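You operate a simulated robot arm through the tools that you are given. There is no shell and no other tool. Be economical: measure what you need, move in short steps, check, and stop when the job is done.

Carry out the task below with a simulated robot arm. There is one attempt and no reset: what you move stays moved.

TASK
Tidy up at the dressing table top. At the end: the clear bedside glass from the dressing table top is on the top of the bedside table; the orange peg stands on top of the green soap; one of the cedar blocks from the dressing table top is on the top of the bedside table; the yellow mug is on the top of the bedside table; whatever was shut is shut again. Leave all else as you found it, and nothing knocked over.
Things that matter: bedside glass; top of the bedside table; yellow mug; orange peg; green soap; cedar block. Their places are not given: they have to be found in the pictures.

Only the result counts: the job must be done as asked and must still hold three seconds after the hand-in. Knocking over, shifting, dropping, spilling or breaking anything else fails it.

THE ROBOT
A 6-joint arm with a two-finger parallel gripper, fixed in place. Base frame: the origin is at the foot of the arm, x ahead of it, y to its left, z up; the work surface is at about z = 760. Units: mm, degrees, N and s.
With the tool pointing down near the work surface it reaches from about 260 to 680 mm from the base axis. Its first joint turns from -66.0 to 66.0 degrees. Payload 2.9 kg.
The tool frame sits at the grasp point between the pads (the TCP): z along the fingers, y along the line on which they close. The tips reach 30 mm beyond it. Largest opening 110 mm; finger width 20, thickness 10; the body of the gripper, 48 by 112 mm, starts 55 mm behind the TCP.
Orientation is that of the tool frame in the base frame, as a unit quaternion [x, y, z, w]. With the fingers straight down and closing along the base's y, the tool's x points along the base's -x, its y along +y and its z along -z.

THE INTERFACE
- The arm moves only by the tool send_rows. Its arguments are lists of equal length, an entry for each row: "translation": the shift along the base's x, y, z in m, a list of three; "turn": the turn, a rotation vector about the base's x, y, z in degrees, a list of three; "grip": the finger opening in m, from 0 to 0.11. In form: {"translation": [[x, y, z], ...], "turn": [[wx, wy, wz], ...], "grip": [grip, ...]}. A call has 1 to 12 rows; each row is the pose to reach, as a shift and turn from the pose commanded when the call began. A row lasts 0.2 s, in which the tool goes at most 50 mm and 8.6 degrees; a call with a longer step from one row to the next is refused whole, and so is a gripper value outside its range. A pose out of reach is approached as far as the arm can. The call stops where the force on the tool passes 40 N (or 10 N more than at its start, if that is more) or the arm is blocked; 0.2 s more then pass. Each finger travels about 108 mm/s and halts on what it meets, pressing with about 41 N; the grip force reading is that of the motor and also rises with nothing between the fingers. The clock runs only during rows and for 0.2 s after the last one: add rows that repeat a pose to give the fingers time. The reply holds the time, the measured pose of the TCP, the force on the tool along the base axes, the opening and the grip force, in the units named above and with some noise.
- Cameras (640 x 400 px; columns grow to the right, rows downward): "scene" is fixed at [70.1, 444.5, 1360.8]; the picture's right is [-0.73, -0.68, 0.00], its down [-0.54, 0.57, -0.62] and it looks along [0.42, -0.45, -0.79] (base axes); focal length 315 px, centre (320, 200). "wrist" rides on the gripper at [-36, 0, -57] in the tool frame; the picture's right is [0.00, -1.00, 0.00], its down [0.97, 0.00, -0.24] and it looks along [0.24, 0.00, 0.97] (tool axes); focal length 218 px, centre (320, 200).
- snapshot(camera): a new picture of that camera. The clock stands still meanwhile.
- probe_pixels(camera, pixels): there is no depth. For up to 12 entries [column, row, z] of the newest picture of that camera ("zoom" is the newest enlarged one), the place [x, y] in the base frame at which the ray of that pixel passes the height z, good to about 2 mm. The clock stands still meanwhile.
- inspect(camera, box): a new picture of the part [left, top, right, bottom] of that camera's present view, enlarged. The clock stands still meanwhile.
- hand_in(): hands the job in; it is judged then, once.

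Go step by step. Measure first, check grasps and placings, and put right what went wrong. The budget is 80 turns and 46 pictures, counting those below and the enlarged ones. Unless the task says otherwise, let go and move clear before handing in, and close with one line.

The tools are called after "Emit:" by a JSON object that holds its "op" and its "data". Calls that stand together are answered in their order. send_rows: Moves the arm, as the interface text tells. Its arguments: {"type":"object","properties":{"translation":{"type":"array","items":{"type":"array","items":{"type":"number"}}},"turn":{"type":"array","items":{"type":"array","items":{"type":"number"}}},"grip":{"type":"array","items":{"type":"number"}}},"required":["translation","turn","grip"]} The other tools are called the same way: snapshot (camera) takes a picture; probe_pixels (camera, pixels) gives the place at which the rays of pixels pass given heights; inspect (camera, box) takes an enlarged picture of a part of a camera's view; hand_in () hands the job in.

At the start:

```text
t: 0.0
ee_pos: [494.3, 177.7, 1025.1]
orientation: [0.0, 1.0, 0.0, 0.0]
ft_force: [0.0, 0.4, 0.7]
opening: 110.0
gripper_force: 0.0
```

scene: 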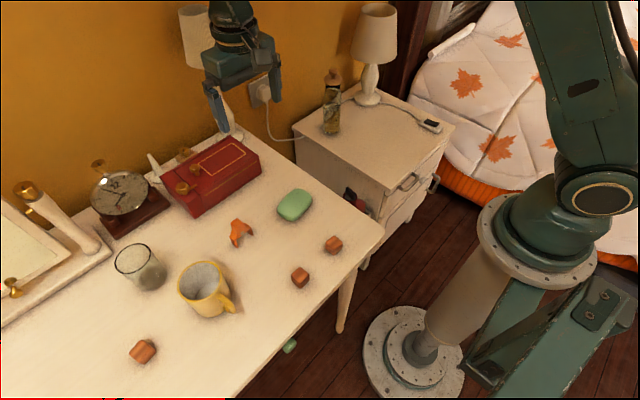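
wrist: 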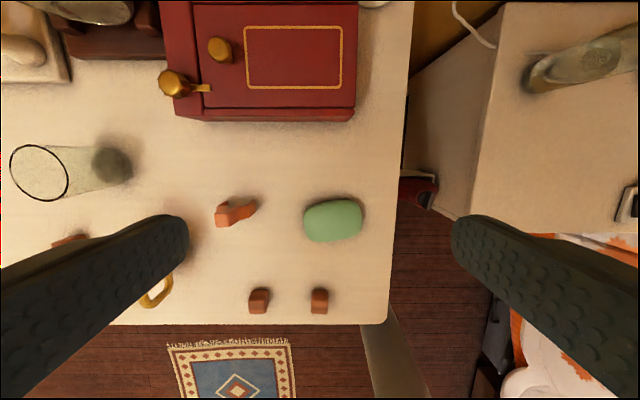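

The scene shows the glass at about (140,265), the mug at (205,290), an orange item at (240,232), the soap at (294,205), and blocks at (300,277), (333,245) and (143,350). I'll enlarge these areas to measure them.

Emit:
{"op": "inspect", "data": {"camera": "scene", "box": [90, 180, 370, 380]}}

Emit:
{"op": "inspect", "data": {"camera": "scene", "box": [280, 60, 480, 260]}}

Emit:
{"op": "probe_pixels", "data": {"camera": "scene", "pixels": [[294, 215, 760], [240, 243, 760], [300, 285, 760], [333, 252, 760], [143, 360, 760], [208, 312, 760], [146, 286, 760], [385, 230, 760], [330, 132, 760], [366, 102, 760]]}}

```text
2.00 times, centred on (230, 280) of scene
```

zoom: 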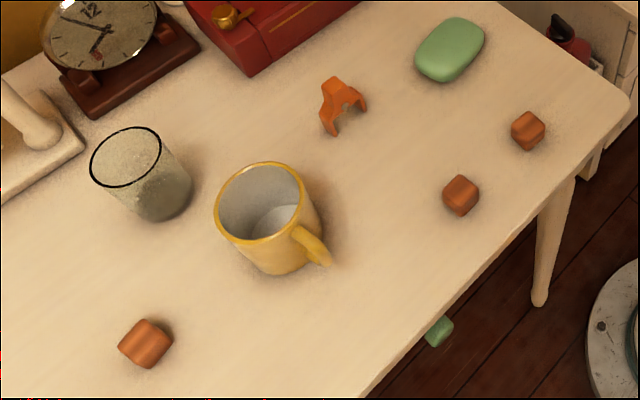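

```text
2.00 times, centred on (380, 160) of scene
```

zoom: 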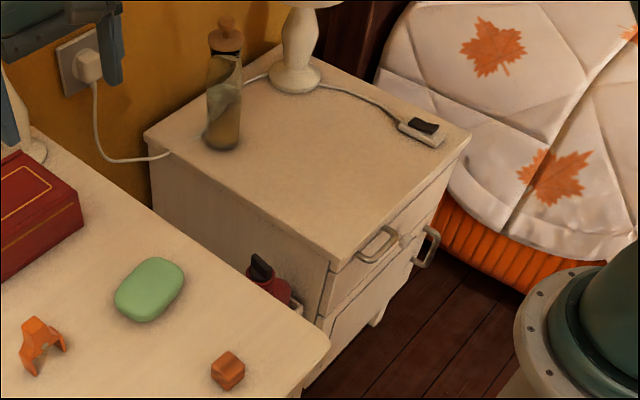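

```text
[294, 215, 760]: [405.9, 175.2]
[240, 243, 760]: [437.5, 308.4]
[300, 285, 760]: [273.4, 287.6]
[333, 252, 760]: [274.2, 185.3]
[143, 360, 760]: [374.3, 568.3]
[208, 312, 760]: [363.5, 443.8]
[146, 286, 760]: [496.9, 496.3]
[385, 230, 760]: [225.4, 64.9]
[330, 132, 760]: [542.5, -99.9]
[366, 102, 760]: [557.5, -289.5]
```

The bedside table's height is unknown, so I'll triangulate its near corner from both cameras. I'll do the same for the objects.

Emit:
{"op": "probe_pixels", "data": {"camera": "scene", "pixels": [[386, 191, 760], [386, 191, 700], [386, 191, 640], [386, 191, 580], [455, 126, 640], [455, 126, 700], [295, 128, 700], [295, 128, 640]]}}

Emit:
{"op": "probe_pixels", "data": {"camera": "wrist", "pixels": [[468, 217, 760], [468, 217, 700], [468, 217, 640], [468, 217, 580], [333, 222, 780], [222, 214, 760], [259, 303, 780], [319, 303, 780], [115, 170, 760], [388, 322, 760]]}}

Emit:
{"op": "inspect", "data": {"camera": "wrist", "box": [190, 170, 390, 330]}}

```text
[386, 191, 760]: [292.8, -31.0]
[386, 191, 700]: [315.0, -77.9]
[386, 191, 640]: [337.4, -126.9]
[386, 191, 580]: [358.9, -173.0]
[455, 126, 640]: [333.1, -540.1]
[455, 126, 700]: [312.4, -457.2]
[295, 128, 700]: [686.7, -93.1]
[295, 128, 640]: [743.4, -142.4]
```

```text
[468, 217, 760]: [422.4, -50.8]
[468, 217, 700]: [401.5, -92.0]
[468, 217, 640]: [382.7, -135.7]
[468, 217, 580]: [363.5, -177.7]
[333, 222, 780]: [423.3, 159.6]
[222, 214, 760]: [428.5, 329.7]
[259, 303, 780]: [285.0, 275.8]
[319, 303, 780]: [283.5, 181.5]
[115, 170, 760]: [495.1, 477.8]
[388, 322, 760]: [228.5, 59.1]
```

```text
2.50 times, centred on (290, 250) of wrist
```

zoom: 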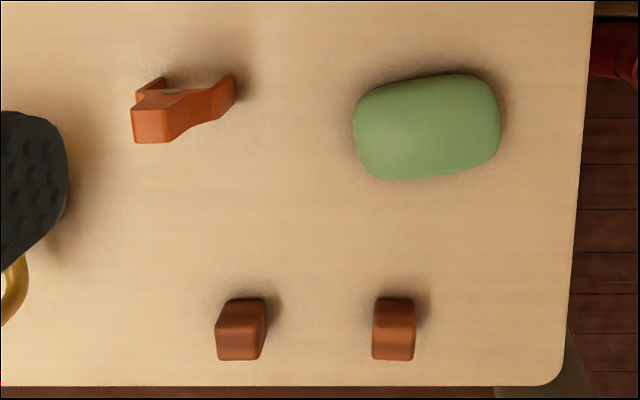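

The near corner of the bedside top triangulates to z≈578 at about (361,-176). I'll locate its other features at that height, then move the wrist camera over it.

Emit:
{"op": "probe_pixels", "data": {"camera": "scene", "pixels": [[455, 126, 578], [295, 137, 578], [330, 132, 578], [368, 104, 578], [440, 128, 578], [420, 120, 578], [405, 110, 578], [370, 150, 578], [400, 150, 578]]}}

Emit:
{"op": "send_rows", "data": {"translation": [[0, -0.045, 0], [0, -0.09, 0], [0, -0.135, 0], [0, -0.18, 0], [-0.01, -0.225, 0], [-0.02, -0.27, 0], [-0.03, -0.315, 0], [-0.04, -0.36, 0], [-0.05, -0.4, 0], [-0.06, -0.43, 0]], "turn": [[0, 0, 0], [0, 0, 0], [0, 0, 0], [0, 0, 0], [0, 0, 0], [0, 0, 0], [0, 0, 0], [0, 0, 0], [0, 0, 0], [0, 0, 0]], "grip": [0.11, 0.11, 0.11, 0.11, 0.11, 0.11, 0.11, 0.11, 0.11, 0.11]}}

Emit:
{"op": "snapshot", "data": {"camera": "wrist"}}

Emit:
{"op": "snapshot", "data": {"camera": "scene"}}

```text
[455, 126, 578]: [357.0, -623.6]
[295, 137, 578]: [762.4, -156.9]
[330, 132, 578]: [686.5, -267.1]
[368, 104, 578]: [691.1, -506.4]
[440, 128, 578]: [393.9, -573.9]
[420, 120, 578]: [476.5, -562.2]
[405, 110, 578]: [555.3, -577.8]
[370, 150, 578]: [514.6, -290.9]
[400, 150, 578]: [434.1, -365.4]
```

```text
t: 2.2
ee_pos: [432.4, -251.2, 1025.9]
orientation: [0.0, 1.0, -0.001, 0.001]
ft_force: [0.2, 0.0, 0.0]
opening: 110.1
gripper_force: 0.1
```

```text
40 pictures are left
```

wrist: 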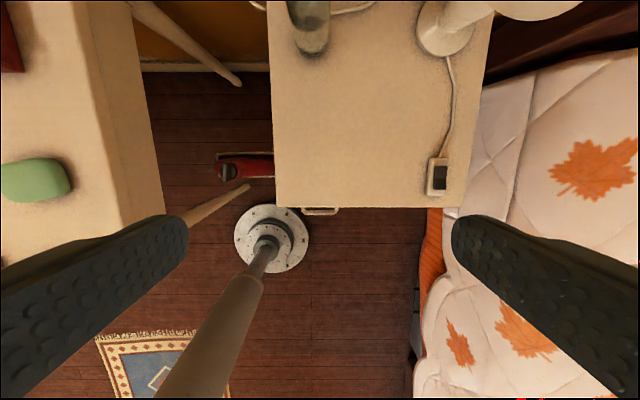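

```text
39 pictures are left
```

scene: 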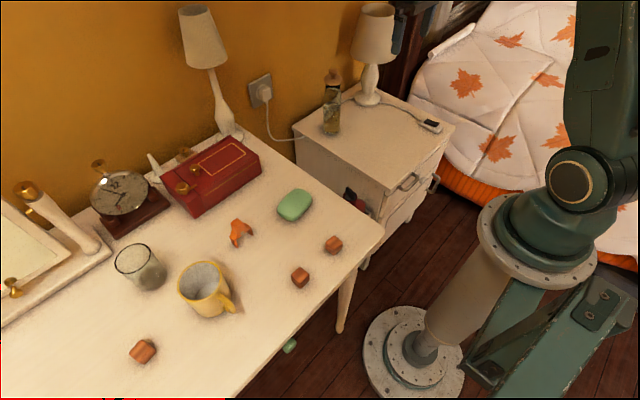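

The wrist view shows the bedside top with front corners at (277,206) and (462,206). I'll check its height with these.

Emit:
{"op": "probe_pixels", "data": {"camera": "wrist", "pixels": [[277, 206, 560], [277, 206, 578], [277, 206, 600], [462, 206, 560], [462, 206, 578], [462, 206, 600], [438, 193, 578], [310, 50, 578], [440, 50, 578]]}}

Emit:
{"op": "probe_pixels", "data": {"camera": "scene", "pixels": [[386, 191, 560], [386, 191, 600], [455, 126, 560], [455, 126, 600], [455, 126, 590]]}}

Emit:
{"op": "inspect", "data": {"camera": "scene", "box": [205, 180, 325, 260]}}

```text
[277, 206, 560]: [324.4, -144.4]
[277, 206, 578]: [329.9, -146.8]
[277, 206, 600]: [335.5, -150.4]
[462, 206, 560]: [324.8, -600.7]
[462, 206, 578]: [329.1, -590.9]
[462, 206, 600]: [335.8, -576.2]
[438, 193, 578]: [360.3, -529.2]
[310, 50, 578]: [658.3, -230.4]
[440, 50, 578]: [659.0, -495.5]
```

```text
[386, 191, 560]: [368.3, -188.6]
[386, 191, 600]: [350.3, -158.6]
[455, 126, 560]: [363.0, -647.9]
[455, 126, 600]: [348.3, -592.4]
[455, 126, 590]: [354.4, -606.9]
```

```text
5.00 times, centred on (265, 220) of scene
```

zoom: 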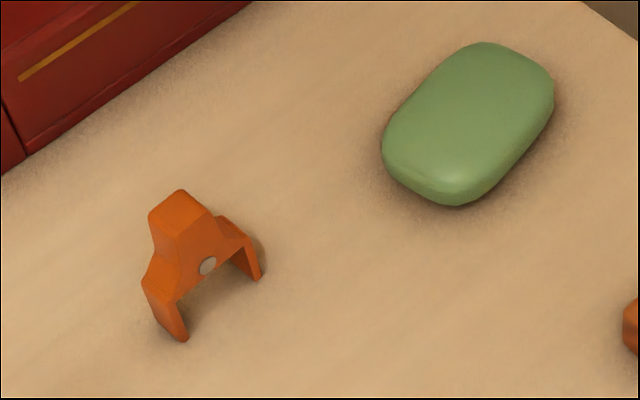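

The two views agree better on a top at z≈615; I'll place by contact force anyway. The zoom shows the orange peg standing on two legs, with a stem at the top. I'll go over the peg and soap for a close look.

Emit:
{"op": "send_rows", "data": {"translation": [[0, 0.045, 0], [0, 0.09, 0], [0, 0.135, 0], [0, 0.18, 0], [0, 0.225, 0], [0.01, 0.27, 0], [0.01, 0.315, 0], [0.02, 0.36, 0], [0.02, 0.405, -0.03], [0.02, 0.45, -0.06], [0.02, 0.49, -0.08]], "turn": [[0, 0, 0], [0, 0, 0], [0, 0, 0], [0, 0, 0], [0, 0, 0], [0, 0, 0], [0, 0, 0], [0, 0, 0], [0, 0, 0], [0, 0, 0], [0, 0, 0]], "grip": [0.11, 0.11, 0.11, 0.11, 0.11, 0.11, 0.11, 0.11, 0.11, 0.11, 0.11]}}

Emit:
{"op": "snapshot", "data": {"camera": "wrist"}}

```text
refused: row 9 steps farther than a row can; nothing moved
```

```text
37 pictures are left
```

wrist: 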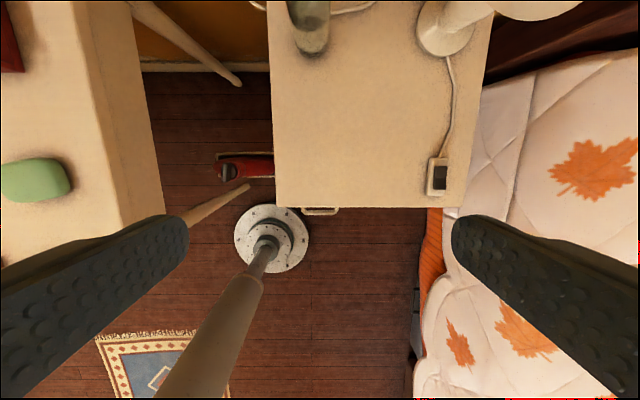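

That move was refused because one step was too long. I'll send it again with shorter steps.

Emit:
{"op": "send_rows", "data": {"translation": [[0, 0.045, 0], [0, 0.09, 0], [0, 0.135, 0], [0, 0.18, 0], [0, 0.225, 0], [0.005, 0.27, 0], [0.01, 0.315, 0], [0.015, 0.36, -0.01], [0.02, 0.4, -0.03], [0.02, 0.44, -0.05], [0.02, 0.47, -0.07], [0.02, 0.49, -0.08]], "turn": [[0, 0, 0], [0, 0, 0], [0, 0, 0], [0, 0, 0], [0, 0, 0], [0, 0, 0], [0, 0, 0], [0, 0, 0], [0, 0, 0], [0, 0, 0], [0, 0, 0], [0, 0, 0]], "grip": [0.11, 0.11, 0.11, 0.11, 0.11, 0.11, 0.11, 0.11, 0.11, 0.11, 0.11, 0.11]}}

Emit:
{"op": "inspect", "data": {"camera": "wrist", "box": [190, 80, 450, 320]}}

```text
t: 4.8
ee_pos: [452.6, 239.5, 944.6]
orientation: [0.0, 1.0, 0.001, 0.001]
ft_force: [-0.1, -0.9, -0.2]
opening: 110.0
gripper_force: 0.0
```

```text
1.67 times, centred on (320, 200) of wrist
```

zoom: 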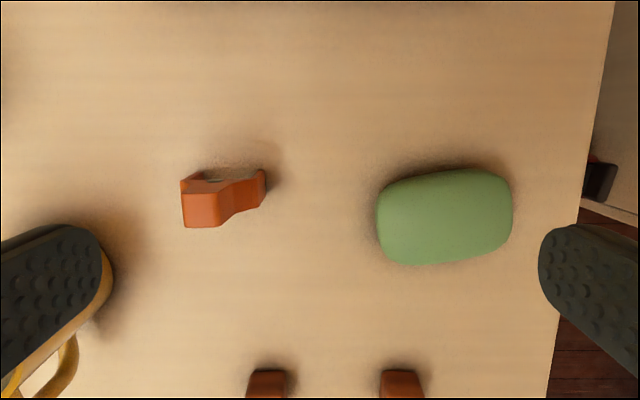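

The peg is still seen at a slant. I'll put the camera straight above it.

Emit:
{"op": "send_rows", "data": {"translation": [[-0.025, 0.035, 0], [-0.05, 0.07, 0]], "turn": [[0, 0, 0], [0, 0, 0]], "grip": [0.11, 0.11]}}

Emit:
{"op": "inspect", "data": {"camera": "wrist", "box": [220, 60, 420, 220]}}

```text
t: 5.4
ee_pos: [403.8, 308.9, 945.1]
orientation: [0.001, 1.0, 0.0, -0.001]
ft_force: [0.2, 0.1, 0.9]
opening: 109.7
gripper_force: 0.0
```

```text
2.50 times, centred on (320, 140) of wrist
```

zoom: 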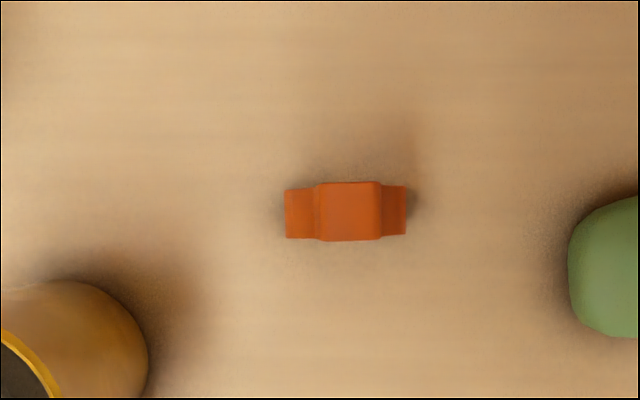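

The camera is now nearly straight above the peg: stem at zoom (350,211), legs spanning 285–406. I'll find its height from both cameras and measure the soap.

Emit:
{"op": "probe_pixels", "data": {"camera": "zoom", "pixels": [[350, 211, 760], [350, 211, 800], [350, 211, 820], [285, 213, 760], [406, 211, 760], [317, 211, 820], [382, 211, 820], [350, 181, 820], [350, 241, 820], [285, 237, 770], [406, 234, 770]]}}

Emit:
{"op": "probe_pixels", "data": {"camera": "scene", "pixels": [[237, 222, 790], [237, 222, 800], [237, 222, 810], [237, 222, 820], [237, 222, 830], [237, 247.6, 760], [252, 235.5, 760], [279, 211, 760], [293, 221, 760], [300, 190, 780], [310, 201, 780], [312, 197, 790]]}}

```text
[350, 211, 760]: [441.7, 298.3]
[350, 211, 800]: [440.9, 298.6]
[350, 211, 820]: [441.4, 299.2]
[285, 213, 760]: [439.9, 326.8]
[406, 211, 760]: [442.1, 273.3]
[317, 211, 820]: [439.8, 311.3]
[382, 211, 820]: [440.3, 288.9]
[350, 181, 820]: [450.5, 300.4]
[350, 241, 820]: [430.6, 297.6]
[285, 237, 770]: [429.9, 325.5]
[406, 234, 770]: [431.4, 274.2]
```

```text
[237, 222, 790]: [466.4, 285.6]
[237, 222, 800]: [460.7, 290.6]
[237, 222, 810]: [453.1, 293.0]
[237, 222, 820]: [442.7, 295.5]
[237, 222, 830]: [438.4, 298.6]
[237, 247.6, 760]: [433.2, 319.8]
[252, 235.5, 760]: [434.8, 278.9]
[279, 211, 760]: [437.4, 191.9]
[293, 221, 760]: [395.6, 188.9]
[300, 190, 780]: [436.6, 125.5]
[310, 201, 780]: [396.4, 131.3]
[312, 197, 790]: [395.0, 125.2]
```

The peg's top is at about z=822 and its centre at (440.5,299). Before gripping it, I'll look at the soap from straight above.

Emit:
{"op": "send_rows", "data": {"translation": [[-0.008, -0.045, 0], [-0.016, -0.09, 0], [-0.022, -0.13, 0], [-0.022, -0.148, 0], [-0.022, -0.148, 0]], "turn": [[0, 0, 0], [0, 0, 0], [0, 0, 0], [0, 0, 0], [0, 0, 0]], "grip": [0.11, 0.11, 0.11, 0.11, 0.11]}}

Emit:
{"op": "inspect", "data": {"camera": "wrist", "box": [220, 60, 420, 220]}}

Emit:
{"op": "probe_pixels", "data": {"camera": "zoom", "pixels": [[320, 200, 785], [200, 200, 785], [440, 200, 785], [320, 100, 785], [320, 300, 785]]}}

```text
t: 6.6
ee_pos: [381.4, 160.4, 945.4]
orientation: [0.0, 1.0, 0.0, 0.0]
ft_force: [0.7, -0.4, -0.1]
opening: 109.9
gripper_force: 0.1
```

```text
2.50 times, centred on (320, 140) of wrist
```

zoom: 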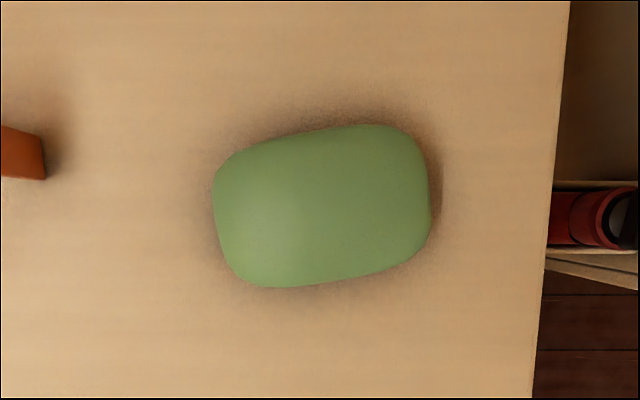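

```text
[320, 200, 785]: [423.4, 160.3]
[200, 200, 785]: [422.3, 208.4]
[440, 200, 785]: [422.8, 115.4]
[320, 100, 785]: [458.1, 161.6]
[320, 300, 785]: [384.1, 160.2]
```

The soap's centre is at zoom (322,206), which is (421,160), and its long axis is turned about 8° from y. I'll move above the peg and turn the gripper 90° so it closes on the peg's flat faces along x.

Emit:
{"op": "send_rows", "data": {"translation": [[0.006, 0.014, 0], [0.012, 0.028, 0], [0.018, 0.042, 0], [0.024, 0.056, 0], [0.03, 0.07, 0], [0.036, 0.084, 0], [0.042, 0.098, 0], [0.048, 0.112, 0], [0.054, 0.126, 0], [0.059, 0.1386, 0], [0.059, 0.1386, 0]], "turn": [[0, 0, -8], [0, 0, -16], [0, 0, -24], [0, 0, -32], [0, 0, -40], [0, 0, -48], [0, 0, -56], [0, 0, -64], [0, 0, -72], [0, 0, -80], [0, 0, -88.5]], "grip": [0.11, 0.1, 0.08, 0.06, 0.06, 0.06, 0.06, 0.06, 0.06, 0.06, 0.06]}}

Emit:
{"op": "snapshot", "data": {"camera": "wrist"}}

```text
t: 9.0
ee_pos: [439.1, 299.8, 946.9]
orientation: [0.699, 0.715, 0.0, 0.0]
ft_force: [-0.6, 0.8, 0.3]
opening: 60.0
gripper_force: 0.1
```

```text
33 pictures are left
```

wrist: 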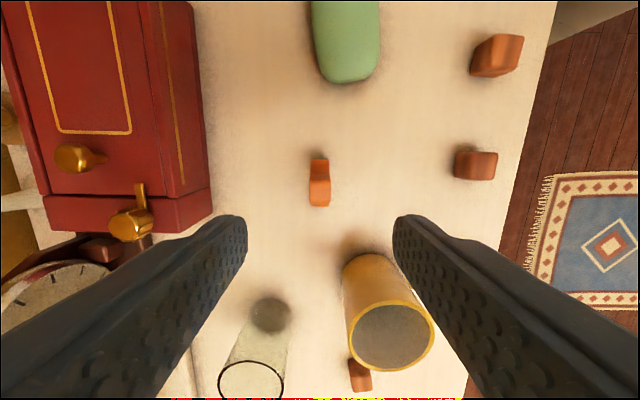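

The peg lies between the fingers with the mug and glass well clear. I'll descend to z≈803 and grip.

Emit:
{"op": "send_rows", "data": {"translation": [[0.001, -0.001, -0.045], [0.001, -0.001, -0.09], [0.001, -0.001, -0.12], [0.001, -0.001, -0.135], [0.001, -0.001, -0.144], [0.001, -0.001, -0.144], [0.001, -0.001, -0.144], [0.001, -0.001, -0.144], [0.001, -0.001, -0.144]], "turn": [[0, 0, 0], [0, 0, 0], [0, 0, 0], [0, 0, 0], [0, 0, 0], [0, 0, 0], [0, 0, 0], [0, 0, 0], [0, 0, 0]], "grip": [0.06, 0.06, 0.06, 0.06, 0.06, 0.04, 0.02, 0.01, 0.01]}}

Emit:
{"op": "snapshot", "data": {"camera": "wrist"}}

```text
t: 11.0
ee_pos: [441.8, 298.6, 800.6]
orientation: [0.698, 0.716, 0.0, -0.001]
ft_force: [0.1, -0.3, -0.3]
opening: 17.0
gripper_force: 41.3
```

```text
32 pictures are left
```

wrist: 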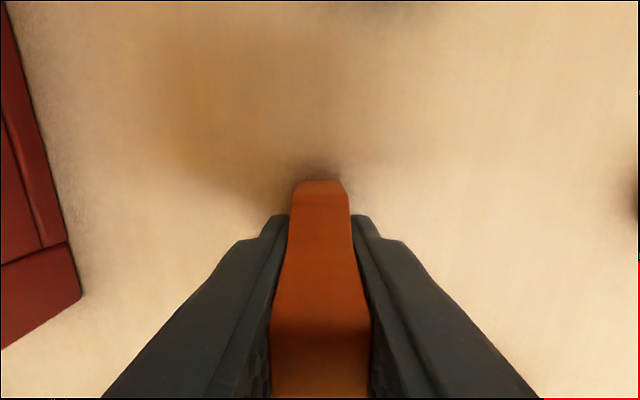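

The peg is held at an opening of 17 mm. I'll lift it and carry it over the soap with a 6° turn.

Emit:
{"op": "send_rows", "data": {"translation": [[0, 0, 0.03], [0, 0, 0.065], [-0.005, -0.04, 0.065], [-0.012, -0.08, 0.065], [-0.018, -0.115, 0.065], [-0.0205, -0.1385, 0.065], [-0.0205, -0.1385, 0.065], [-0.0205, -0.1385, 0.055]], "turn": [[0, 0, 0], [0, 0, 0], [0, 0, 0], [0, 0, 2], [0, 0, 4], [0, 0, 6], [0, 0, 6], [0, 0, 6]], "grip": [0.01, 0.01, 0.01, 0.01, 0.01, 0.01, 0.01, 0.01]}}

Emit:
{"op": "inspect", "data": {"camera": "scene", "box": [245, 150, 345, 230]}}

```text
t: 12.8
ee_pos: [419.9, 160.8, 856.0]
orientation: [0.659, 0.752, 0.001, 0.0]
ft_force: [0.0, -0.4, -0.3]
opening: 17.0
gripper_force: 40.9
```

```text
5.00 times, centred on (295, 190) of scene
```

zoom: 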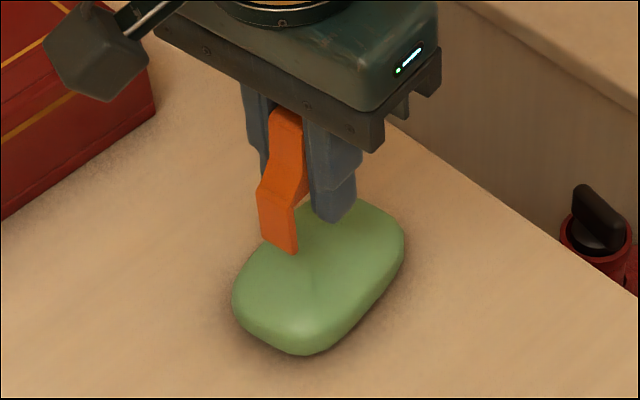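

The peg hangs above the soap. I'll descend in small steps and watch the force.

Emit:
{"op": "send_rows", "data": {"translation": [[0, 0, -0.008], [0, 0, -0.016], [0, 0, -0.019], [0, 0, -0.019]], "turn": [[0, 0, 0], [0, 0, 0], [0, 0, 0], [0, 0, 0]], "grip": [0.01, 0.01, 0.01, 0.01]}}

Emit:
{"op": "inspect", "data": {"camera": "scene", "box": [245, 150, 345, 230]}}

```text
t: 13.8
ee_pos: [420.4, 159.6, 838.3]
orientation: [0.659, 0.752, 0.0, -0.001]
ft_force: [0.4, -0.4, -0.5]
opening: 17.1
gripper_force: 41.7
```

```text
5.00 times, centred on (295, 190) of scene
```

zoom: 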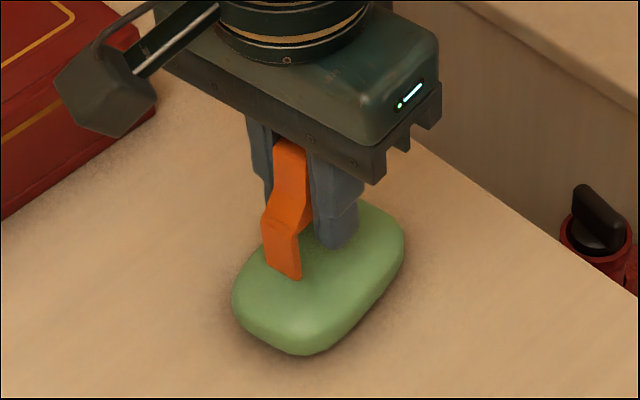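

Nothing has touched yet. I'll go on down in 2–3 mm steps.

Emit:
{"op": "send_rows", "data": {"translation": [[0, 0, -0.003], [0, 0, -0.006], [0, 0, -0.006]], "turn": [[0, 0, 0], [0, 0, 0], [0, 0, 0]], "grip": [0.01, 0.01, 0.01]}}

```text
t: 14.6
ee_pos: [420.3, 160.5, 831.8]
orientation: [0.659, 0.752, 0.0, -0.001]
ft_force: [0.1, -0.5, 0.1]
opening: 17.0
gripper_force: 40.8
```

Emit:
{"op": "send_rows", "data": {"translation": [[0, 0, -0.002], [0, 0, -0.004], [0, 0, -0.004]], "turn": [[0, 0, 0], [0, 0, 0], [0, 0, 0]], "grip": [0.01, 0.01, 0.01]}}

Emit:
{"op": "inspect", "data": {"camera": "scene", "box": [265, 175, 325, 225]}}

```text
t: 15.4
ee_pos: [421.0, 160.2, 828.7]
orientation: [0.659, 0.752, 0.001, 0.0]
ft_force: [-1.6, -1.5, 8.8]
opening: 17.0
gripper_force: 40.8
```

```text
8.00 times, centred on (295, 200) of scene
```

zoom: 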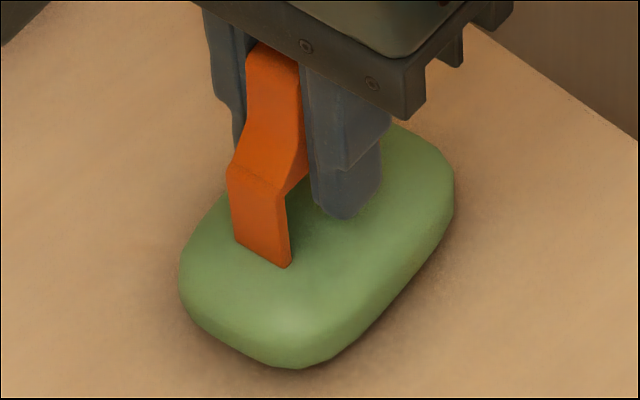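

The force is now 8.8 N, so the peg is on the soap at z≈828.7. I'll open slowly and rise.

Emit:
{"op": "send_rows", "data": {"translation": [[0, 0, 0.001], [0, 0, 0.001], [0, 0, 0.001], [0, 0, 0.001], [0, 0, 0.02], [0, 0, 0.06], [0, 0, 0.1], [0, 0.01, 0.12]], "turn": [[0, 0, 0], [0, 0, 0], [0, 0, 0], [0, 0, 0], [0, 0, 0], [0, 0, 0], [0, 0, 0], [0, 0, 0]], "grip": [0.018, 0.025, 0.04, 0.05, 0.05, 0.06, 0.06, 0.08]}}

Emit:
{"op": "inspect", "data": {"camera": "scene", "box": [245, 150, 345, 230]}}

Emit:
{"op": "snapshot", "data": {"camera": "wrist"}}

```text
t: 17.2
ee_pos: [420.4, 170.7, 948.5]
orientation: [0.659, 0.752, 0.0, 0.0]
ft_force: [-0.1, -0.2, 0.7]
opening: 80.0
gripper_force: 0.0
```

```text
5.00 times, centred on (295, 190) of scene
```

zoom: 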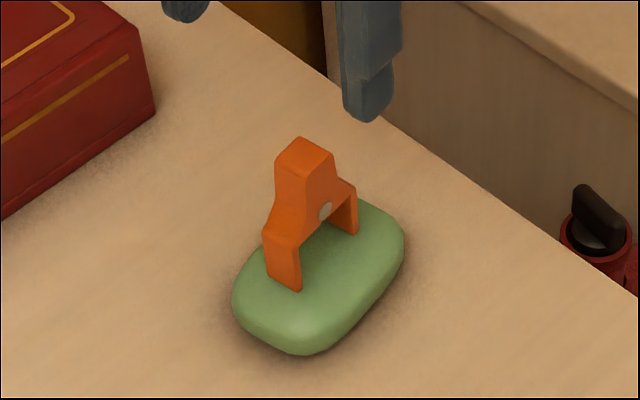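

```text
27 pictures are left
```

wrist: 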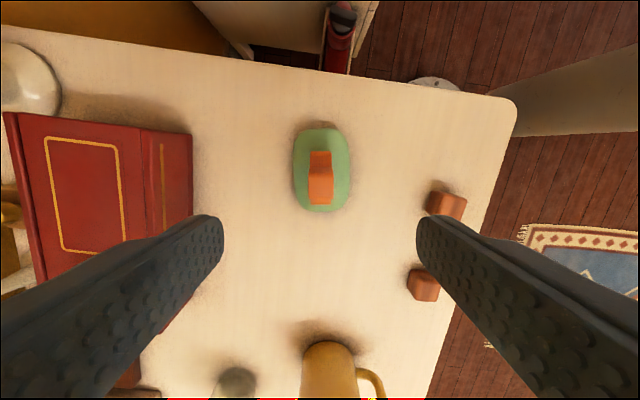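

The peg stands on the soap. Next I'll get a block; I'll put the camera above the one at about (280,183) and square up the yaw.

Emit:
{"op": "send_rows", "data": {"translation": [[-0.045, 0.015, 0], [-0.09, 0.03, -0.01], [-0.135, 0.045, -0.02], [-0.14, 0.05, -0.03], [-0.14, 0.05, -0.03]], "turn": [[0, 0, -2], [0, 0, -4], [0, 0, -7.5], [0, 0, -7.5], [0, 0, -7.5]], "grip": [0.06, 0.06, 0.06, 0.06, 0.06]}}

Emit:
{"op": "inspect", "data": {"camera": "wrist", "box": [220, 60, 420, 220]}}

Emit:
{"op": "probe_pixels", "data": {"camera": "zoom", "pixels": [[320, 200, 785], [200, 200, 785], [440, 200, 785], [320, 100, 785], [320, 300, 785]]}}

```text
t: 18.4
ee_pos: [280.7, 219.2, 917.4]
orientation: [0.708, 0.706, 0.001, 0.0]
ft_force: [0.1, 0.7, -0.1]
opening: 59.9
gripper_force: 0.0
```

```text
2.50 times, centred on (320, 140) of wrist
```

zoom: 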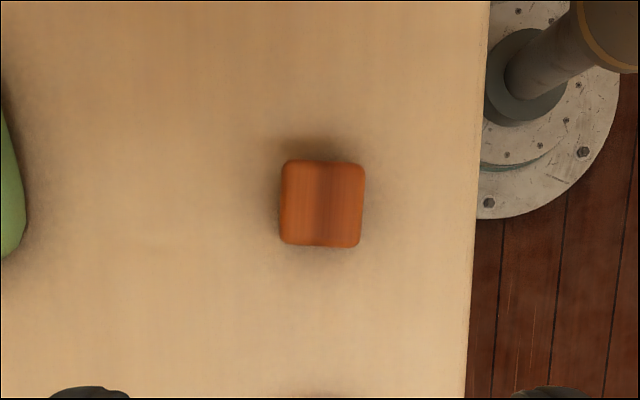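

```text
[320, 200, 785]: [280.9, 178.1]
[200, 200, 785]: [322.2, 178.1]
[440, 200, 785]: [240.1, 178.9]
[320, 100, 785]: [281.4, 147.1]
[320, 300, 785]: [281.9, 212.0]
```

The block's centre is at zoom (322,204), which is (280,179.5), and it is about 28 mm wide with a 3° tilt. I'll descend and grip it.

Emit:
{"op": "send_rows", "data": {"translation": [[-0.0005, -0.0395, -0.02], [-0.0005, -0.0395, -0.06], [-0.0005, -0.0395, -0.1], [-0.0005, -0.0395, -0.122], [-0.0005, -0.0395, -0.122], [-0.0005, -0.0395, -0.122], [-0.0005, -0.0395, -0.122], [-0.0005, -0.0395, -0.122]], "turn": [[0, 0, -3], [0, 0, -3], [0, 0, -3], [0, 0, -3], [0, 0, -3], [0, 0, -3], [0, 0, -3], [0, 0, -3]], "grip": [0.06, 0.06, 0.06, 0.06, 0.06, 0.04, 0.02, 0.015]}}

```text
t: 20.2
ee_pos: [279.5, 180.3, 795.6]
orientation: [0.726, 0.688, 0.0, 0.0]
ft_force: [-0.2, -0.7, -0.1]
opening: 26.0
gripper_force: 41.5
```

The block is held at an opening of 26 mm. I'll lift it and carry it high toward the bedside table.

Emit:
{"op": "send_rows", "data": {"translation": [[0, 0, 0.05], [0, 0, 0.1], [0.01, -0.03, 0.13], [0.02, -0.075, 0.13], [0.03, -0.12, 0.13], [0.04, -0.165, 0.13], [0.05, -0.21, 0.13], [0.06, -0.255, 0.13], [0.07, -0.3, 0.13], [0.08, -0.345, 0.13], [0.09, -0.39, 0.13], [0.1, -0.435, 0.13]], "turn": [[0, 0, 0], [0, 0, 0], [0, 0, 0], [0, 0, 0], [0, 0, 0], [0, 0, 0], [0, 0, 0], [0, 0, 0], [0, 0, 0], [0, 0, 0], [0, 0, 0], [0, 0, 0]], "grip": [0.015, 0.015, 0.015, 0.015, 0.015, 0.015, 0.015, 0.015, 0.015, 0.015, 0.015, 0.015]}}

Emit:
{"op": "snapshot", "data": {"camera": "wrist"}}

Emit:
{"op": "probe_pixels", "data": {"camera": "scene", "pixels": [[330, 132, 615], [368, 104, 615], [440, 128, 615], [420, 120, 615], [405, 110, 615], [295, 137, 615]]}}

```text
t: 22.8
ee_pos: [379.4, -254.1, 925.2]
orientation: [0.725, 0.689, 0.0, 0.0]
ft_force: [-1.0, -0.3, -0.2]
opening: 25.9
gripper_force: 40.9
```

```text
25 pictures are left
```

wrist: 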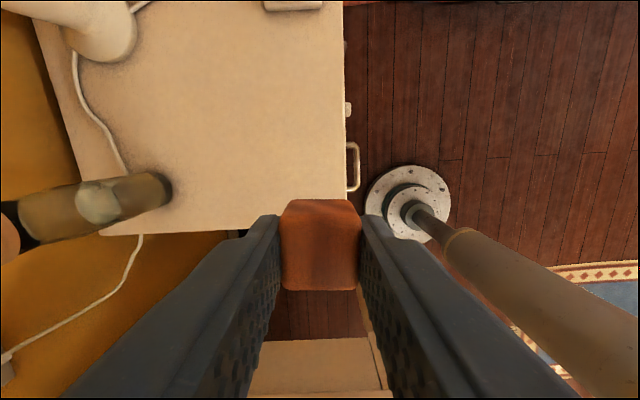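

```text
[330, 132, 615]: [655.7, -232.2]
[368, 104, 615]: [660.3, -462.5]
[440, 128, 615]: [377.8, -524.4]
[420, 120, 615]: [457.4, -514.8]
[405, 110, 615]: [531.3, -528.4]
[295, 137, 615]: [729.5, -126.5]
```

The block is held and the bedside top ahead is clear. I'll move to about (420,-415) and begin lowering.

Emit:
{"op": "send_rows", "data": {"translation": [[0.01, -0.04, 0], [0.02, -0.08, 0], [0.03, -0.12, 0], [0.04, -0.16, 0], [0.04, -0.161, -0.04], [0.04, -0.161, -0.09], [0.04, -0.161, -0.14], [0.04, -0.161, -0.19], [0.04, -0.161, -0.22], [0.04, -0.161, -0.24], [0.04, -0.161, -0.24]], "turn": [[0, 0, 0], [0, 0, 0], [0, 0, 0], [0, 0, 0], [0, 0, 0], [0, 0, 0], [0, 0, 0], [0, 0, 0], [0, 0, 0], [0, 0, 0], [0, 0, 0]], "grip": [0.015, 0.015, 0.015, 0.015, 0.015, 0.015, 0.015, 0.015, 0.015, 0.015, 0.015]}}

Emit:
{"op": "inspect", "data": {"camera": "scene", "box": [320, 60, 480, 200]}}

```text
t: 25.2
ee_pos: [421.0, -415.4, 685.8]
orientation: [0.726, 0.688, 0.0, 0.001]
ft_force: [-0.4, 0.3, -0.2]
opening: 25.8
gripper_force: 41.3
```

```text
2.86 times, centred on (400, 130) of scene
```

zoom: 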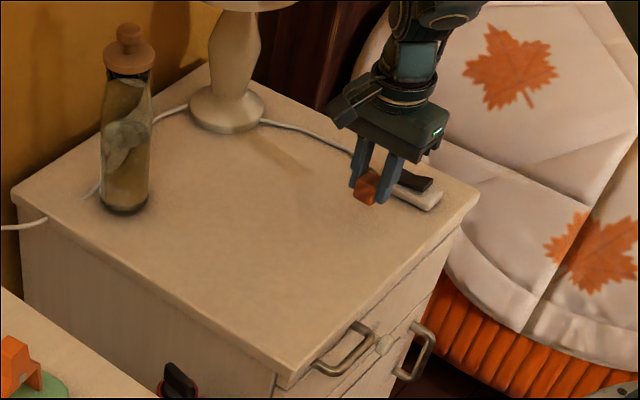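

The block's bottom is at about z=651, with a small gap below it. I'll lower it slowly.

Emit:
{"op": "send_rows", "data": {"translation": [[0, 0, -0.01], [0, 0, -0.02], [0, 0, -0.024], [0, 0, -0.026], [0, 0, -0.028]], "turn": [[0, 0, 0], [0, 0, 0], [0, 0, 0], [0, 0, 0], [0, 0, 0]], "grip": [0.015, 0.015, 0.015, 0.015, 0.015]}}

```text
t: 26.4
ee_pos: [419.4, -415.4, 658.3]
orientation: [0.726, 0.688, 0.0, 0.0]
ft_force: [0.4, 0.1, -0.4]
opening: 25.9
gripper_force: 41.4
```

Emit:
{"op": "send_rows", "data": {"translation": [[0, 0, -0.002], [0, 0, -0.004], [0, 0, -0.006], [0, 0, -0.008]], "turn": [[0, 0, 0], [0, 0, 0], [0, 0, 0], [0, 0, 0]], "grip": [0.015, 0.015, 0.015, 0.015]}}

```text
t: 27.3
ee_pos: [421.2, -416.2, 654.0]
orientation: [0.726, 0.688, 0.001, 0.0]
ft_force: [-1.9, 0.6, 6.7]
opening: 25.8
gripper_force: 40.8
stopped in row 4: the force on the tool passed its limit (the readings are from after the stop); the commanded pose is now the measured one
```

Contact came at TCP 654, so the bedside top is at about z=619. I'll release and rise.

Emit:
{"op": "send_rows", "data": {"translation": [[0, 0, 0], [0, 0, 0], [0, 0, 0], [0, 0, 0.03], [0, 0, 0.08], [0, 0, 0.13], [0, 0, 0.18], [0, 0, 0.23], [0, 0, 0.28], [0, 0.04, 0.3]], "turn": [[0, 0, 0], [0, 0, 0], [0, 0, 0], [0, 0, 0], [0, 0, 0], [0, 0, 0], [0, 0, 0], [0, 0, 0], [0, 0, 0], [0, 0, 0]], "grip": [0.03, 0.045, 0.05, 0.05, 0.05, 0.05, 0.05, 0.05, 0.05, 0.05]}}

Emit:
{"op": "inspect", "data": {"camera": "scene", "box": [320, 60, 480, 200]}}

Emit:
{"op": "inspect", "data": {"camera": "scene", "box": [100, 220, 260, 330]}}

```text
t: 29.5
ee_pos: [421.3, -375.4, 955.5]
orientation: [0.725, 0.689, -0.001, -0.001]
ft_force: [0.0, 0.2, 0.8]
opening: 50.2
gripper_force: 0.0
```

```text
2.86 times, centred on (400, 130) of scene
```

zoom: 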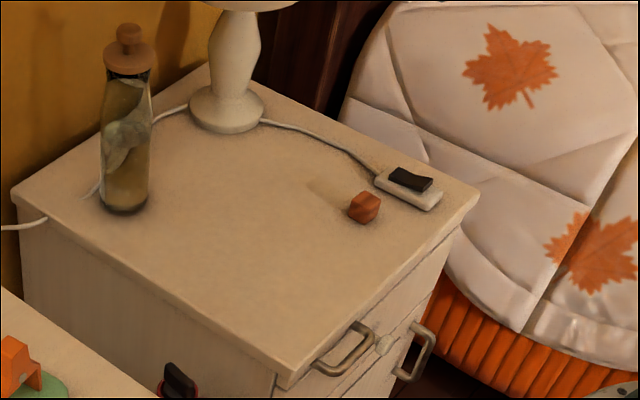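

```text
3.64 times, centred on (180, 275) of scene
```

zoom: 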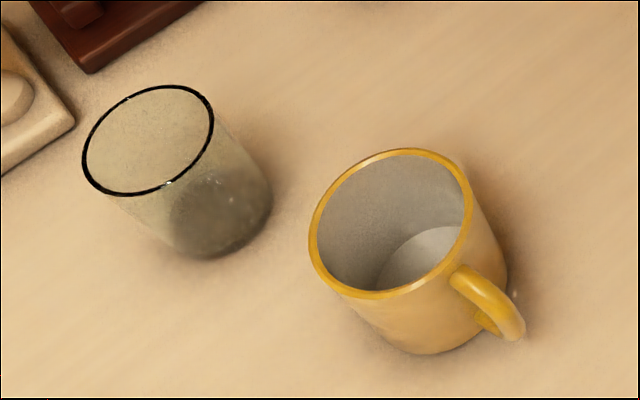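

The block rests on the bedside table. Now I'll go back to the mug and glass, returning the yaw to 0 on the way.

Emit:
{"op": "send_rows", "data": {"translation": [[0, 0.04, 0.01], [0, 0.085, 0.02], [0, 0.13, 0.03], [0, 0.175, 0.04], [0, 0.22, 0.05], [0, 0.265, 0.05], [0, 0.31, 0.05], [0, 0.355, 0.05], [0, 0.4, 0.05], [0, 0.445, 0.05], [0, 0.49, 0.05], [0, 0.535, 0.05]], "turn": [[0, 0, 8], [0, 0, 16], [0, 0, 24], [0, 0, 32], [0, 0, 40], [0, 0, 48], [0, 0, 56], [0, 0, 64], [0, 0, 72], [0, 0, 80], [0, 0, 88], [0, 0, 93]], "grip": [0.11, 0.11, 0.11, 0.11, 0.11, 0.11, 0.11, 0.11, 0.11, 0.11, 0.11, 0.11]}}

Emit:
{"op": "send_rows", "data": {"translation": [[0, 0.045, 0], [0, 0.09, 0], [0, 0.135, 0], [0, 0.18, 0], [-0.01, 0.225, 0], [-0.02, 0.27, 0], [-0.03, 0.3, 0], [-0.03, 0.3, 0]], "turn": [[0, 0, 0], [0, 0, 0], [0, 0, 0], [0, 0, 0], [0, 0, 0], [0, 0, 0], [0, 0, 0], [0, 0, 0]], "grip": [0.11, 0.11, 0.11, 0.11, 0.11, 0.11, 0.11, 0.11]}}

Emit:
{"op": "snapshot", "data": {"camera": "wrist"}}

```text
t: 32.1
ee_pos: [421.5, 159.8, 1003.9]
orientation: [-0.002, 1.0, 0.0, 0.0]
ft_force: [1.1, 0.0, -0.5]
opening: 110.1
gripper_force: 0.0
```

```text
t: 33.9
ee_pos: [392.3, 459.5, 1002.6]
orientation: [0.0, 1.0, 0.0, 0.001]
ft_force: [-0.1, 0.0, -0.4]
opening: 110.1
gripper_force: 0.0
```

```text
21 pictures are left
```

wrist: 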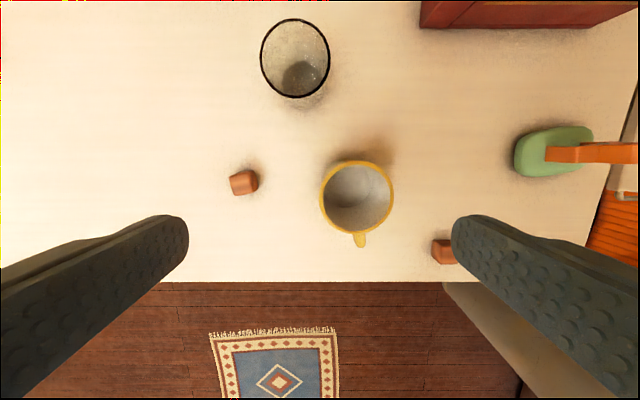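

Mug rim centre is at wrist (357,197) with its handle toward -x; glass rim centre is at (295,58). I'll triangulate both rims for height and diameter.

Emit:
{"op": "probe_pixels", "data": {"camera": "wrist", "pixels": [[357, 197, 830], [357, 197, 850], [357, 197, 870], [320, 197, 850], [394, 197, 850], [357, 162, 850], [357, 232, 850], [295, 58, 830], [295, 58, 850], [295, 58, 870], [261, 58, 850], [330, 58, 850]]}}

Emit:
{"op": "probe_pixels", "data": {"camera": "scene", "pixels": [[199.2, 281.6, 830], [199.2, 281.6, 850], [199.2, 281.6, 870], [133, 258.5, 830], [133, 258.5, 850], [133, 258.5, 870], [133, 258.5, 810]]}}

Emit:
{"op": "probe_pixels", "data": {"camera": "wrist", "pixels": [[300, 78, 762], [280, 78, 762], [319, 78, 762], [245, 182, 785], [360, 245, 810], [443, 252, 785]]}}

```text
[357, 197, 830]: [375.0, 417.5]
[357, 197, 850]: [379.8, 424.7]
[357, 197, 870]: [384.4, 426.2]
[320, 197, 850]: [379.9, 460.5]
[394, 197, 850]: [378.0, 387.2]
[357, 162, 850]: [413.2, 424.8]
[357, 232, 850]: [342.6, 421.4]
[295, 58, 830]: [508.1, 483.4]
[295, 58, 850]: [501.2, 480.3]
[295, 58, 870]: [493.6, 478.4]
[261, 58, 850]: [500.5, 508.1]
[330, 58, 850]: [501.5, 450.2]
```

```text
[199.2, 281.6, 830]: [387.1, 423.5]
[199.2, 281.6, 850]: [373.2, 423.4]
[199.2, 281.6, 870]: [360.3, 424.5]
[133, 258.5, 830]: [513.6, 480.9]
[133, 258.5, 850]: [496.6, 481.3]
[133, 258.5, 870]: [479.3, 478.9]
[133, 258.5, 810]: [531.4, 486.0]
```

```text
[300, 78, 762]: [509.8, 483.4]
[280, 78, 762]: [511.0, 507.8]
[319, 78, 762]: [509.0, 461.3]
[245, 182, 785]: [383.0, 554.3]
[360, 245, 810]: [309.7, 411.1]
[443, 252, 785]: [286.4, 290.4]
```

The mug's rim is at z≈845, centre (378,423), diameter ~73. The glass's rim is at z≈840, centre (505,481), about 62 across, near the reach limit. I'll take the mug first, closing along y.

Emit:
{"op": "send_rows", "data": {"translation": [[-0.014, -0.036, 0], [-0.014, -0.036, -0.04], [-0.014, -0.036, -0.08], [-0.014, -0.036, -0.11], [-0.014, -0.036, -0.11]], "turn": [[0, 0, 0], [0, 0, 0], [0, 0, 0], [0, 0, 0], [0, 0, 0]], "grip": [0.11, 0.11, 0.11, 0.11, 0.11]}}

Emit:
{"op": "snapshot", "data": {"camera": "wrist"}}

Emit:
{"op": "probe_pixels", "data": {"camera": "scene", "pixels": [[116, 240, 770], [148, 221, 770], [112, 255, 775], [170, 208, 780], [118, 215, 840], [85, 225, 800]]}}

```text
t: 35.1
ee_pos: [376.9, 423.6, 894.5]
orientation: [0.0, 1.0, 0.0, 0.0]
ft_force: [0.7, 1.2, 0.4]
opening: 110.0
gripper_force: 0.0
```

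```text
20 pictures are left
```

wrist: 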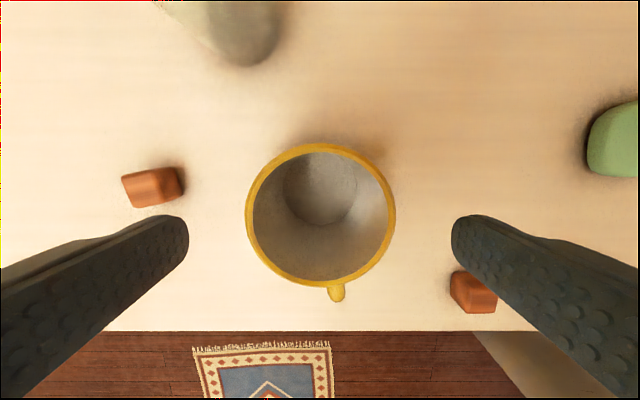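

```text
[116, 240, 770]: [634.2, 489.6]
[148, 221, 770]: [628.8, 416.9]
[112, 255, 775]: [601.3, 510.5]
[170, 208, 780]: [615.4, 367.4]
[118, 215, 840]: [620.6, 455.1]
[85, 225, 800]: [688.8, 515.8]
```

The mug is centred between the fingers, with its rim over columns 245–396. I'll descend to z≈806 and close.

Emit:
{"op": "send_rows", "data": {"translation": [[0.001, 0, -0.03], [0.001, 0, -0.06], [0.001, 0, -0.088], [0.001, 0, -0.088], [0.001, 0, -0.088], [0.001, 0, -0.088], [0.001, 0, -0.088]], "turn": [[0, 0, 0], [0, 0, 0], [0, 0, 0], [0, 0, 0], [0, 0, 0], [0, 0, 0], [0, 0, 0]], "grip": [0.11, 0.11, 0.11, 0.09, 0.075, 0.06, 0.055]}}

Emit:
{"op": "inspect", "data": {"camera": "scene", "box": [110, 200, 310, 340]}}

```text
t: 36.7
ee_pos: [377.9, 423.6, 807.9]
orientation: [0.0, 1.0, 0.0, 0.0]
ft_force: [-0.1, -0.5, 0.3]
opening: 73.8
gripper_force: 41.0
```

```text
2.86 times, centred on (210, 270) of scene
```

zoom: 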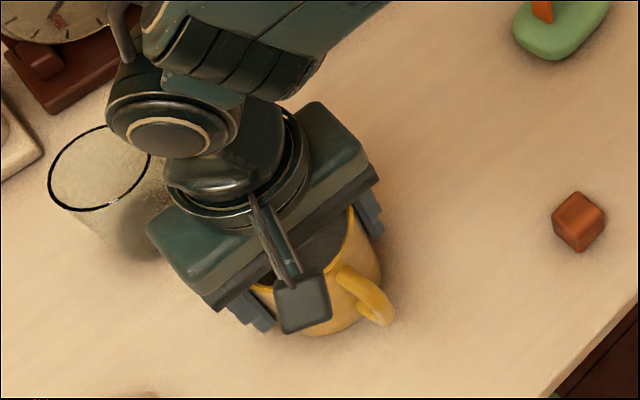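

The mug is held at an opening of 73.8 mm. I'll lift it and carry it level toward the bedside table.

Emit:
{"op": "send_rows", "data": {"translation": [[0, 0, 0.04], [0, 0, 0.085], [0, 0, 0.13], [0, -0.03, 0.155], [0, -0.075, 0.16], [0.005, -0.12, 0.16], [0.01, -0.165, 0.16], [0.015, -0.21, 0.16], [0.02, -0.255, 0.16], [0.025, -0.3, 0.16], [0.03, -0.345, 0.16], [0.035, -0.39, 0.16]], "turn": [[0, 0, 0], [0, 0, 0], [0, 0, 0], [0, 0, 0], [0, 0, 0], [0, 0, 0], [0, 0, 0], [0, 0, 0], [0, 0, 0], [0, 0, 0], [0, 0, 0], [0, 0, 0]], "grip": [0.055, 0.055, 0.055, 0.055, 0.055, 0.055, 0.055, 0.055, 0.055, 0.055, 0.055, 0.055]}}

Emit:
{"op": "send_rows", "data": {"translation": [[0.005, -0.045, 0], [0.01, -0.09, 0], [0.015, -0.135, 0], [0.02, -0.18, 0], [0.025, -0.225, 0], [0.027, -0.259, 0], [0.027, -0.259, -0.04], [0.027, -0.259, -0.09], [0.027, -0.259, -0.14], [0.027, -0.259, -0.19], [0.027, -0.259, -0.23], [0.027, -0.259, -0.25]], "turn": [[0, 0, 0], [0, 0, 0], [0, 0, 0], [0, 0, 0], [0, 0, 0], [0, 0, 0], [0, 0, 0], [0, 0, 0], [0, 0, 0], [0, 0, 0], [0, 0, 0], [0, 0, 0]], "grip": [0.055, 0.055, 0.055, 0.055, 0.055, 0.055, 0.055, 0.055, 0.055, 0.055, 0.055, 0.055]}}

Emit:
{"op": "snapshot", "data": {"camera": "scene"}}

```text
t: 39.3
ee_pos: [412.1, 32.1, 967.8]
orientation: [0.0, 1.0, 0.0, -0.001]
ft_force: [0.0, -0.2, -2.5]
opening: 73.6
gripper_force: 40.6
```

```text
t: 41.9
ee_pos: [439.8, -226.1, 716.2]
orientation: [0.001, 1.0, 0.0, 0.0]
ft_force: [0.2, -0.6, -2.7]
opening: 73.5
gripper_force: 41.7
```

```text
18 pictures are left
```

scene: 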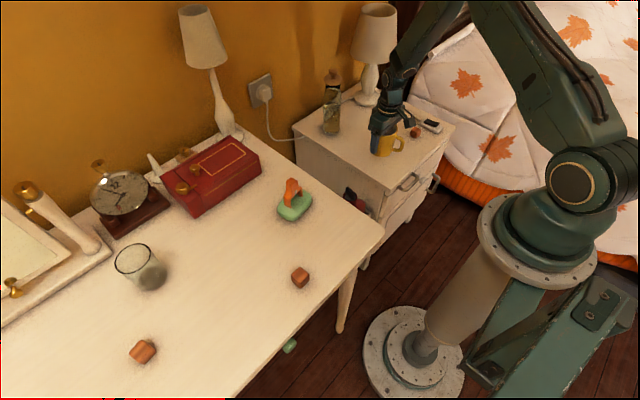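

The mug hangs level over the bedside table with its bottom at about z=668. I'll lower it.

Emit:
{"op": "send_rows", "data": {"translation": [[0, 0, -0.015], [0, 0, -0.03], [0, 0, -0.04], [0, 0, -0.042], [0, 0, -0.044], [0, 0, -0.046]], "turn": [[0, 0, 0], [0, 0, 0], [0, 0, 0], [0, 0, 0], [0, 0, 0], [0, 0, 0]], "grip": [0.055, 0.055, 0.055, 0.055, 0.055, 0.055]}}

Emit:
{"op": "send_rows", "data": {"translation": [[0, 0, -0.0015], [0, 0, -0.003]], "turn": [[0, 0, 0], [0, 0, 0]], "grip": [0.055, 0.055]}}

```text
t: 43.3
ee_pos: [439.3, -226.6, 669.5]
orientation: [-0.001, 1.0, -0.001, 0.0]
ft_force: [-0.7, 0.3, -2.3]
opening: 73.2
gripper_force: 40.9
```

```text
t: 43.9
ee_pos: [439.0, -227.2, 667.4]
orientation: [0.001, 1.0, 0.0, 0.0]
ft_force: [0.3, 0.0, -3.2]
opening: 73.6
gripper_force: 40.8
```

Emit:
{"op": "send_rows", "data": {"translation": [[0, 0, -0.0015], [0, 0, -0.003]], "turn": [[0, 0, 0], [0, 0, 0]], "grip": [0.055, 0.055]}}

```text
t: 44.5
ee_pos: [440.6, -227.2, 665.2]
orientation: [0.002, 1.0, -0.001, 0.001]
ft_force: [-9.7, 5.1, 29.1]
opening: 73.6
gripper_force: 40.8
```

The force rose to 29 N, so the mug is down at TCP≈665. I'll ease up 1 mm, release gradually and rise.

Emit:
{"op": "send_rows", "data": {"translation": [[0, 0, 0.001], [0, 0, 0.001], [0, 0, 0.001], [0, 0, 0.001], [0, 0, 0.001], [0, 0, 0.03], [0, 0, 0.07], [0, 0, 0.12], [0, 0, 0.17], [0, 0, 0.22], [0, 0, 0.27], [0, 0, 0.31]], "turn": [[0, 0, 0], [0, 0, 0], [0, 0, 0], [0, 0, 0], [0, 0, 0], [0, 0, 0], [0, 0, 0], [0, 0, 0], [0, 0, 0], [0, 0, 0], [0, 0, 0], [0, 0, 0]], "grip": [0.076, 0.085, 0.095, 0.11, 0.11, 0.11, 0.11, 0.11, 0.11, 0.11, 0.11, 0.11]}}

Emit:
{"op": "inspect", "data": {"camera": "scene", "box": [320, 60, 480, 200]}}

```text
t: 47.1
ee_pos: [441.3, -225.8, 974.9]
orientation: [0.0, 1.0, 0.0, 0.0]
ft_force: [-0.1, -0.1, -0.2]
opening: 110.0
gripper_force: 0.1
```

```text
2.86 times, centred on (400, 130) of scene
```

zoom: 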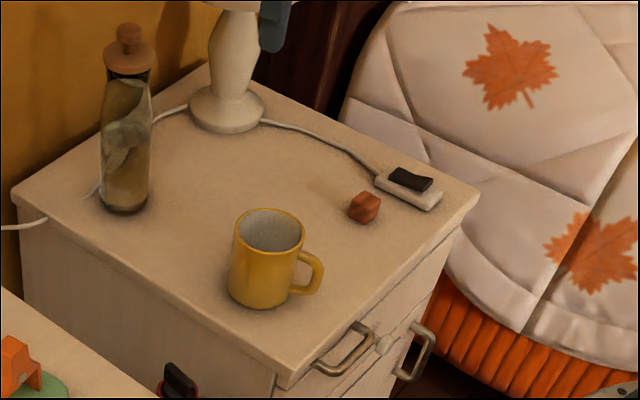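

The mug stands on the bedside table with its handle toward the front. Now I'll go back to the glass, turning the yaw to 43.5° so the fingers close tangentially.

Emit:
{"op": "send_rows", "data": {"translation": [[0, 0.045, 0], [0, 0.09, 0.01], [0, 0.135, 0.02], [0, 0.18, 0.025], [0, 0.225, 0.025], [0, 0.27, 0.025], [0, 0.315, 0.025], [0, 0.36, 0.025], [0, 0.405, 0.025], [0, 0.45, 0.025], [0, 0.495, 0.025], [0, 0.54, 0.025]], "turn": [[0, 0, 0], [0, 0, 0], [0, 0, 0], [0, 0, 0], [0, 0, 5], [0, 0, 10], [0, 0, 16], [0, 0, 22], [0, 0, 28], [0, 0, 34], [0, 0, 40], [0, 0, 43.5]], "grip": [0.11, 0.11, 0.11, 0.11, 0.11, 0.11, 0.11, 0.11, 0.11, 0.11, 0.11, 0.11]}}

Emit:
{"op": "send_rows", "data": {"translation": [[0, 0.045, 0], [0, 0.09, 0], [0.01, 0.13, -0.02], [0.02, 0.14, -0.04], [0.02, 0.14, -0.04]], "turn": [[0, 0, 0], [0, 0, 0], [0, 0, 0], [0, 0, 0], [0, 0, 0]], "grip": [0.11, 0.11, 0.11, 0.11, 0.11]}}

Emit:
{"op": "snapshot", "data": {"camera": "wrist"}}

```text
t: 49.7
ee_pos: [441.4, 314.8, 1000.3]
orientation: [-0.37, 0.929, 0.0, 0.0]
ft_force: [-0.2, 0.1, -0.3]
opening: 109.7
gripper_force: 0.0
```

```text
t: 50.9
ee_pos: [461.8, 453.8, 958.6]
orientation: [-0.371, 0.929, 0.0, 0.0]
ft_force: [0.9, 0.1, 0.6]
opening: 110.0
gripper_force: 0.0
```

```text
16 pictures are left
```

wrist: 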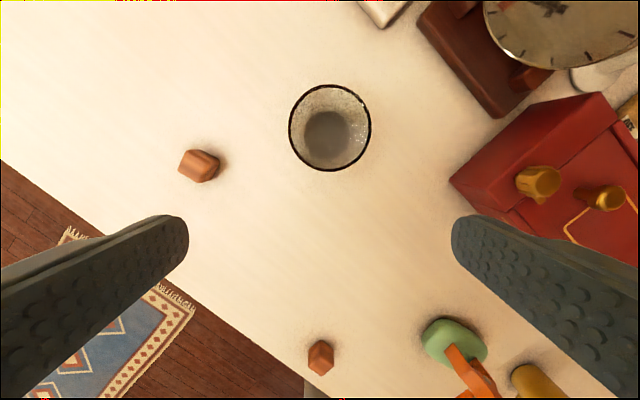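

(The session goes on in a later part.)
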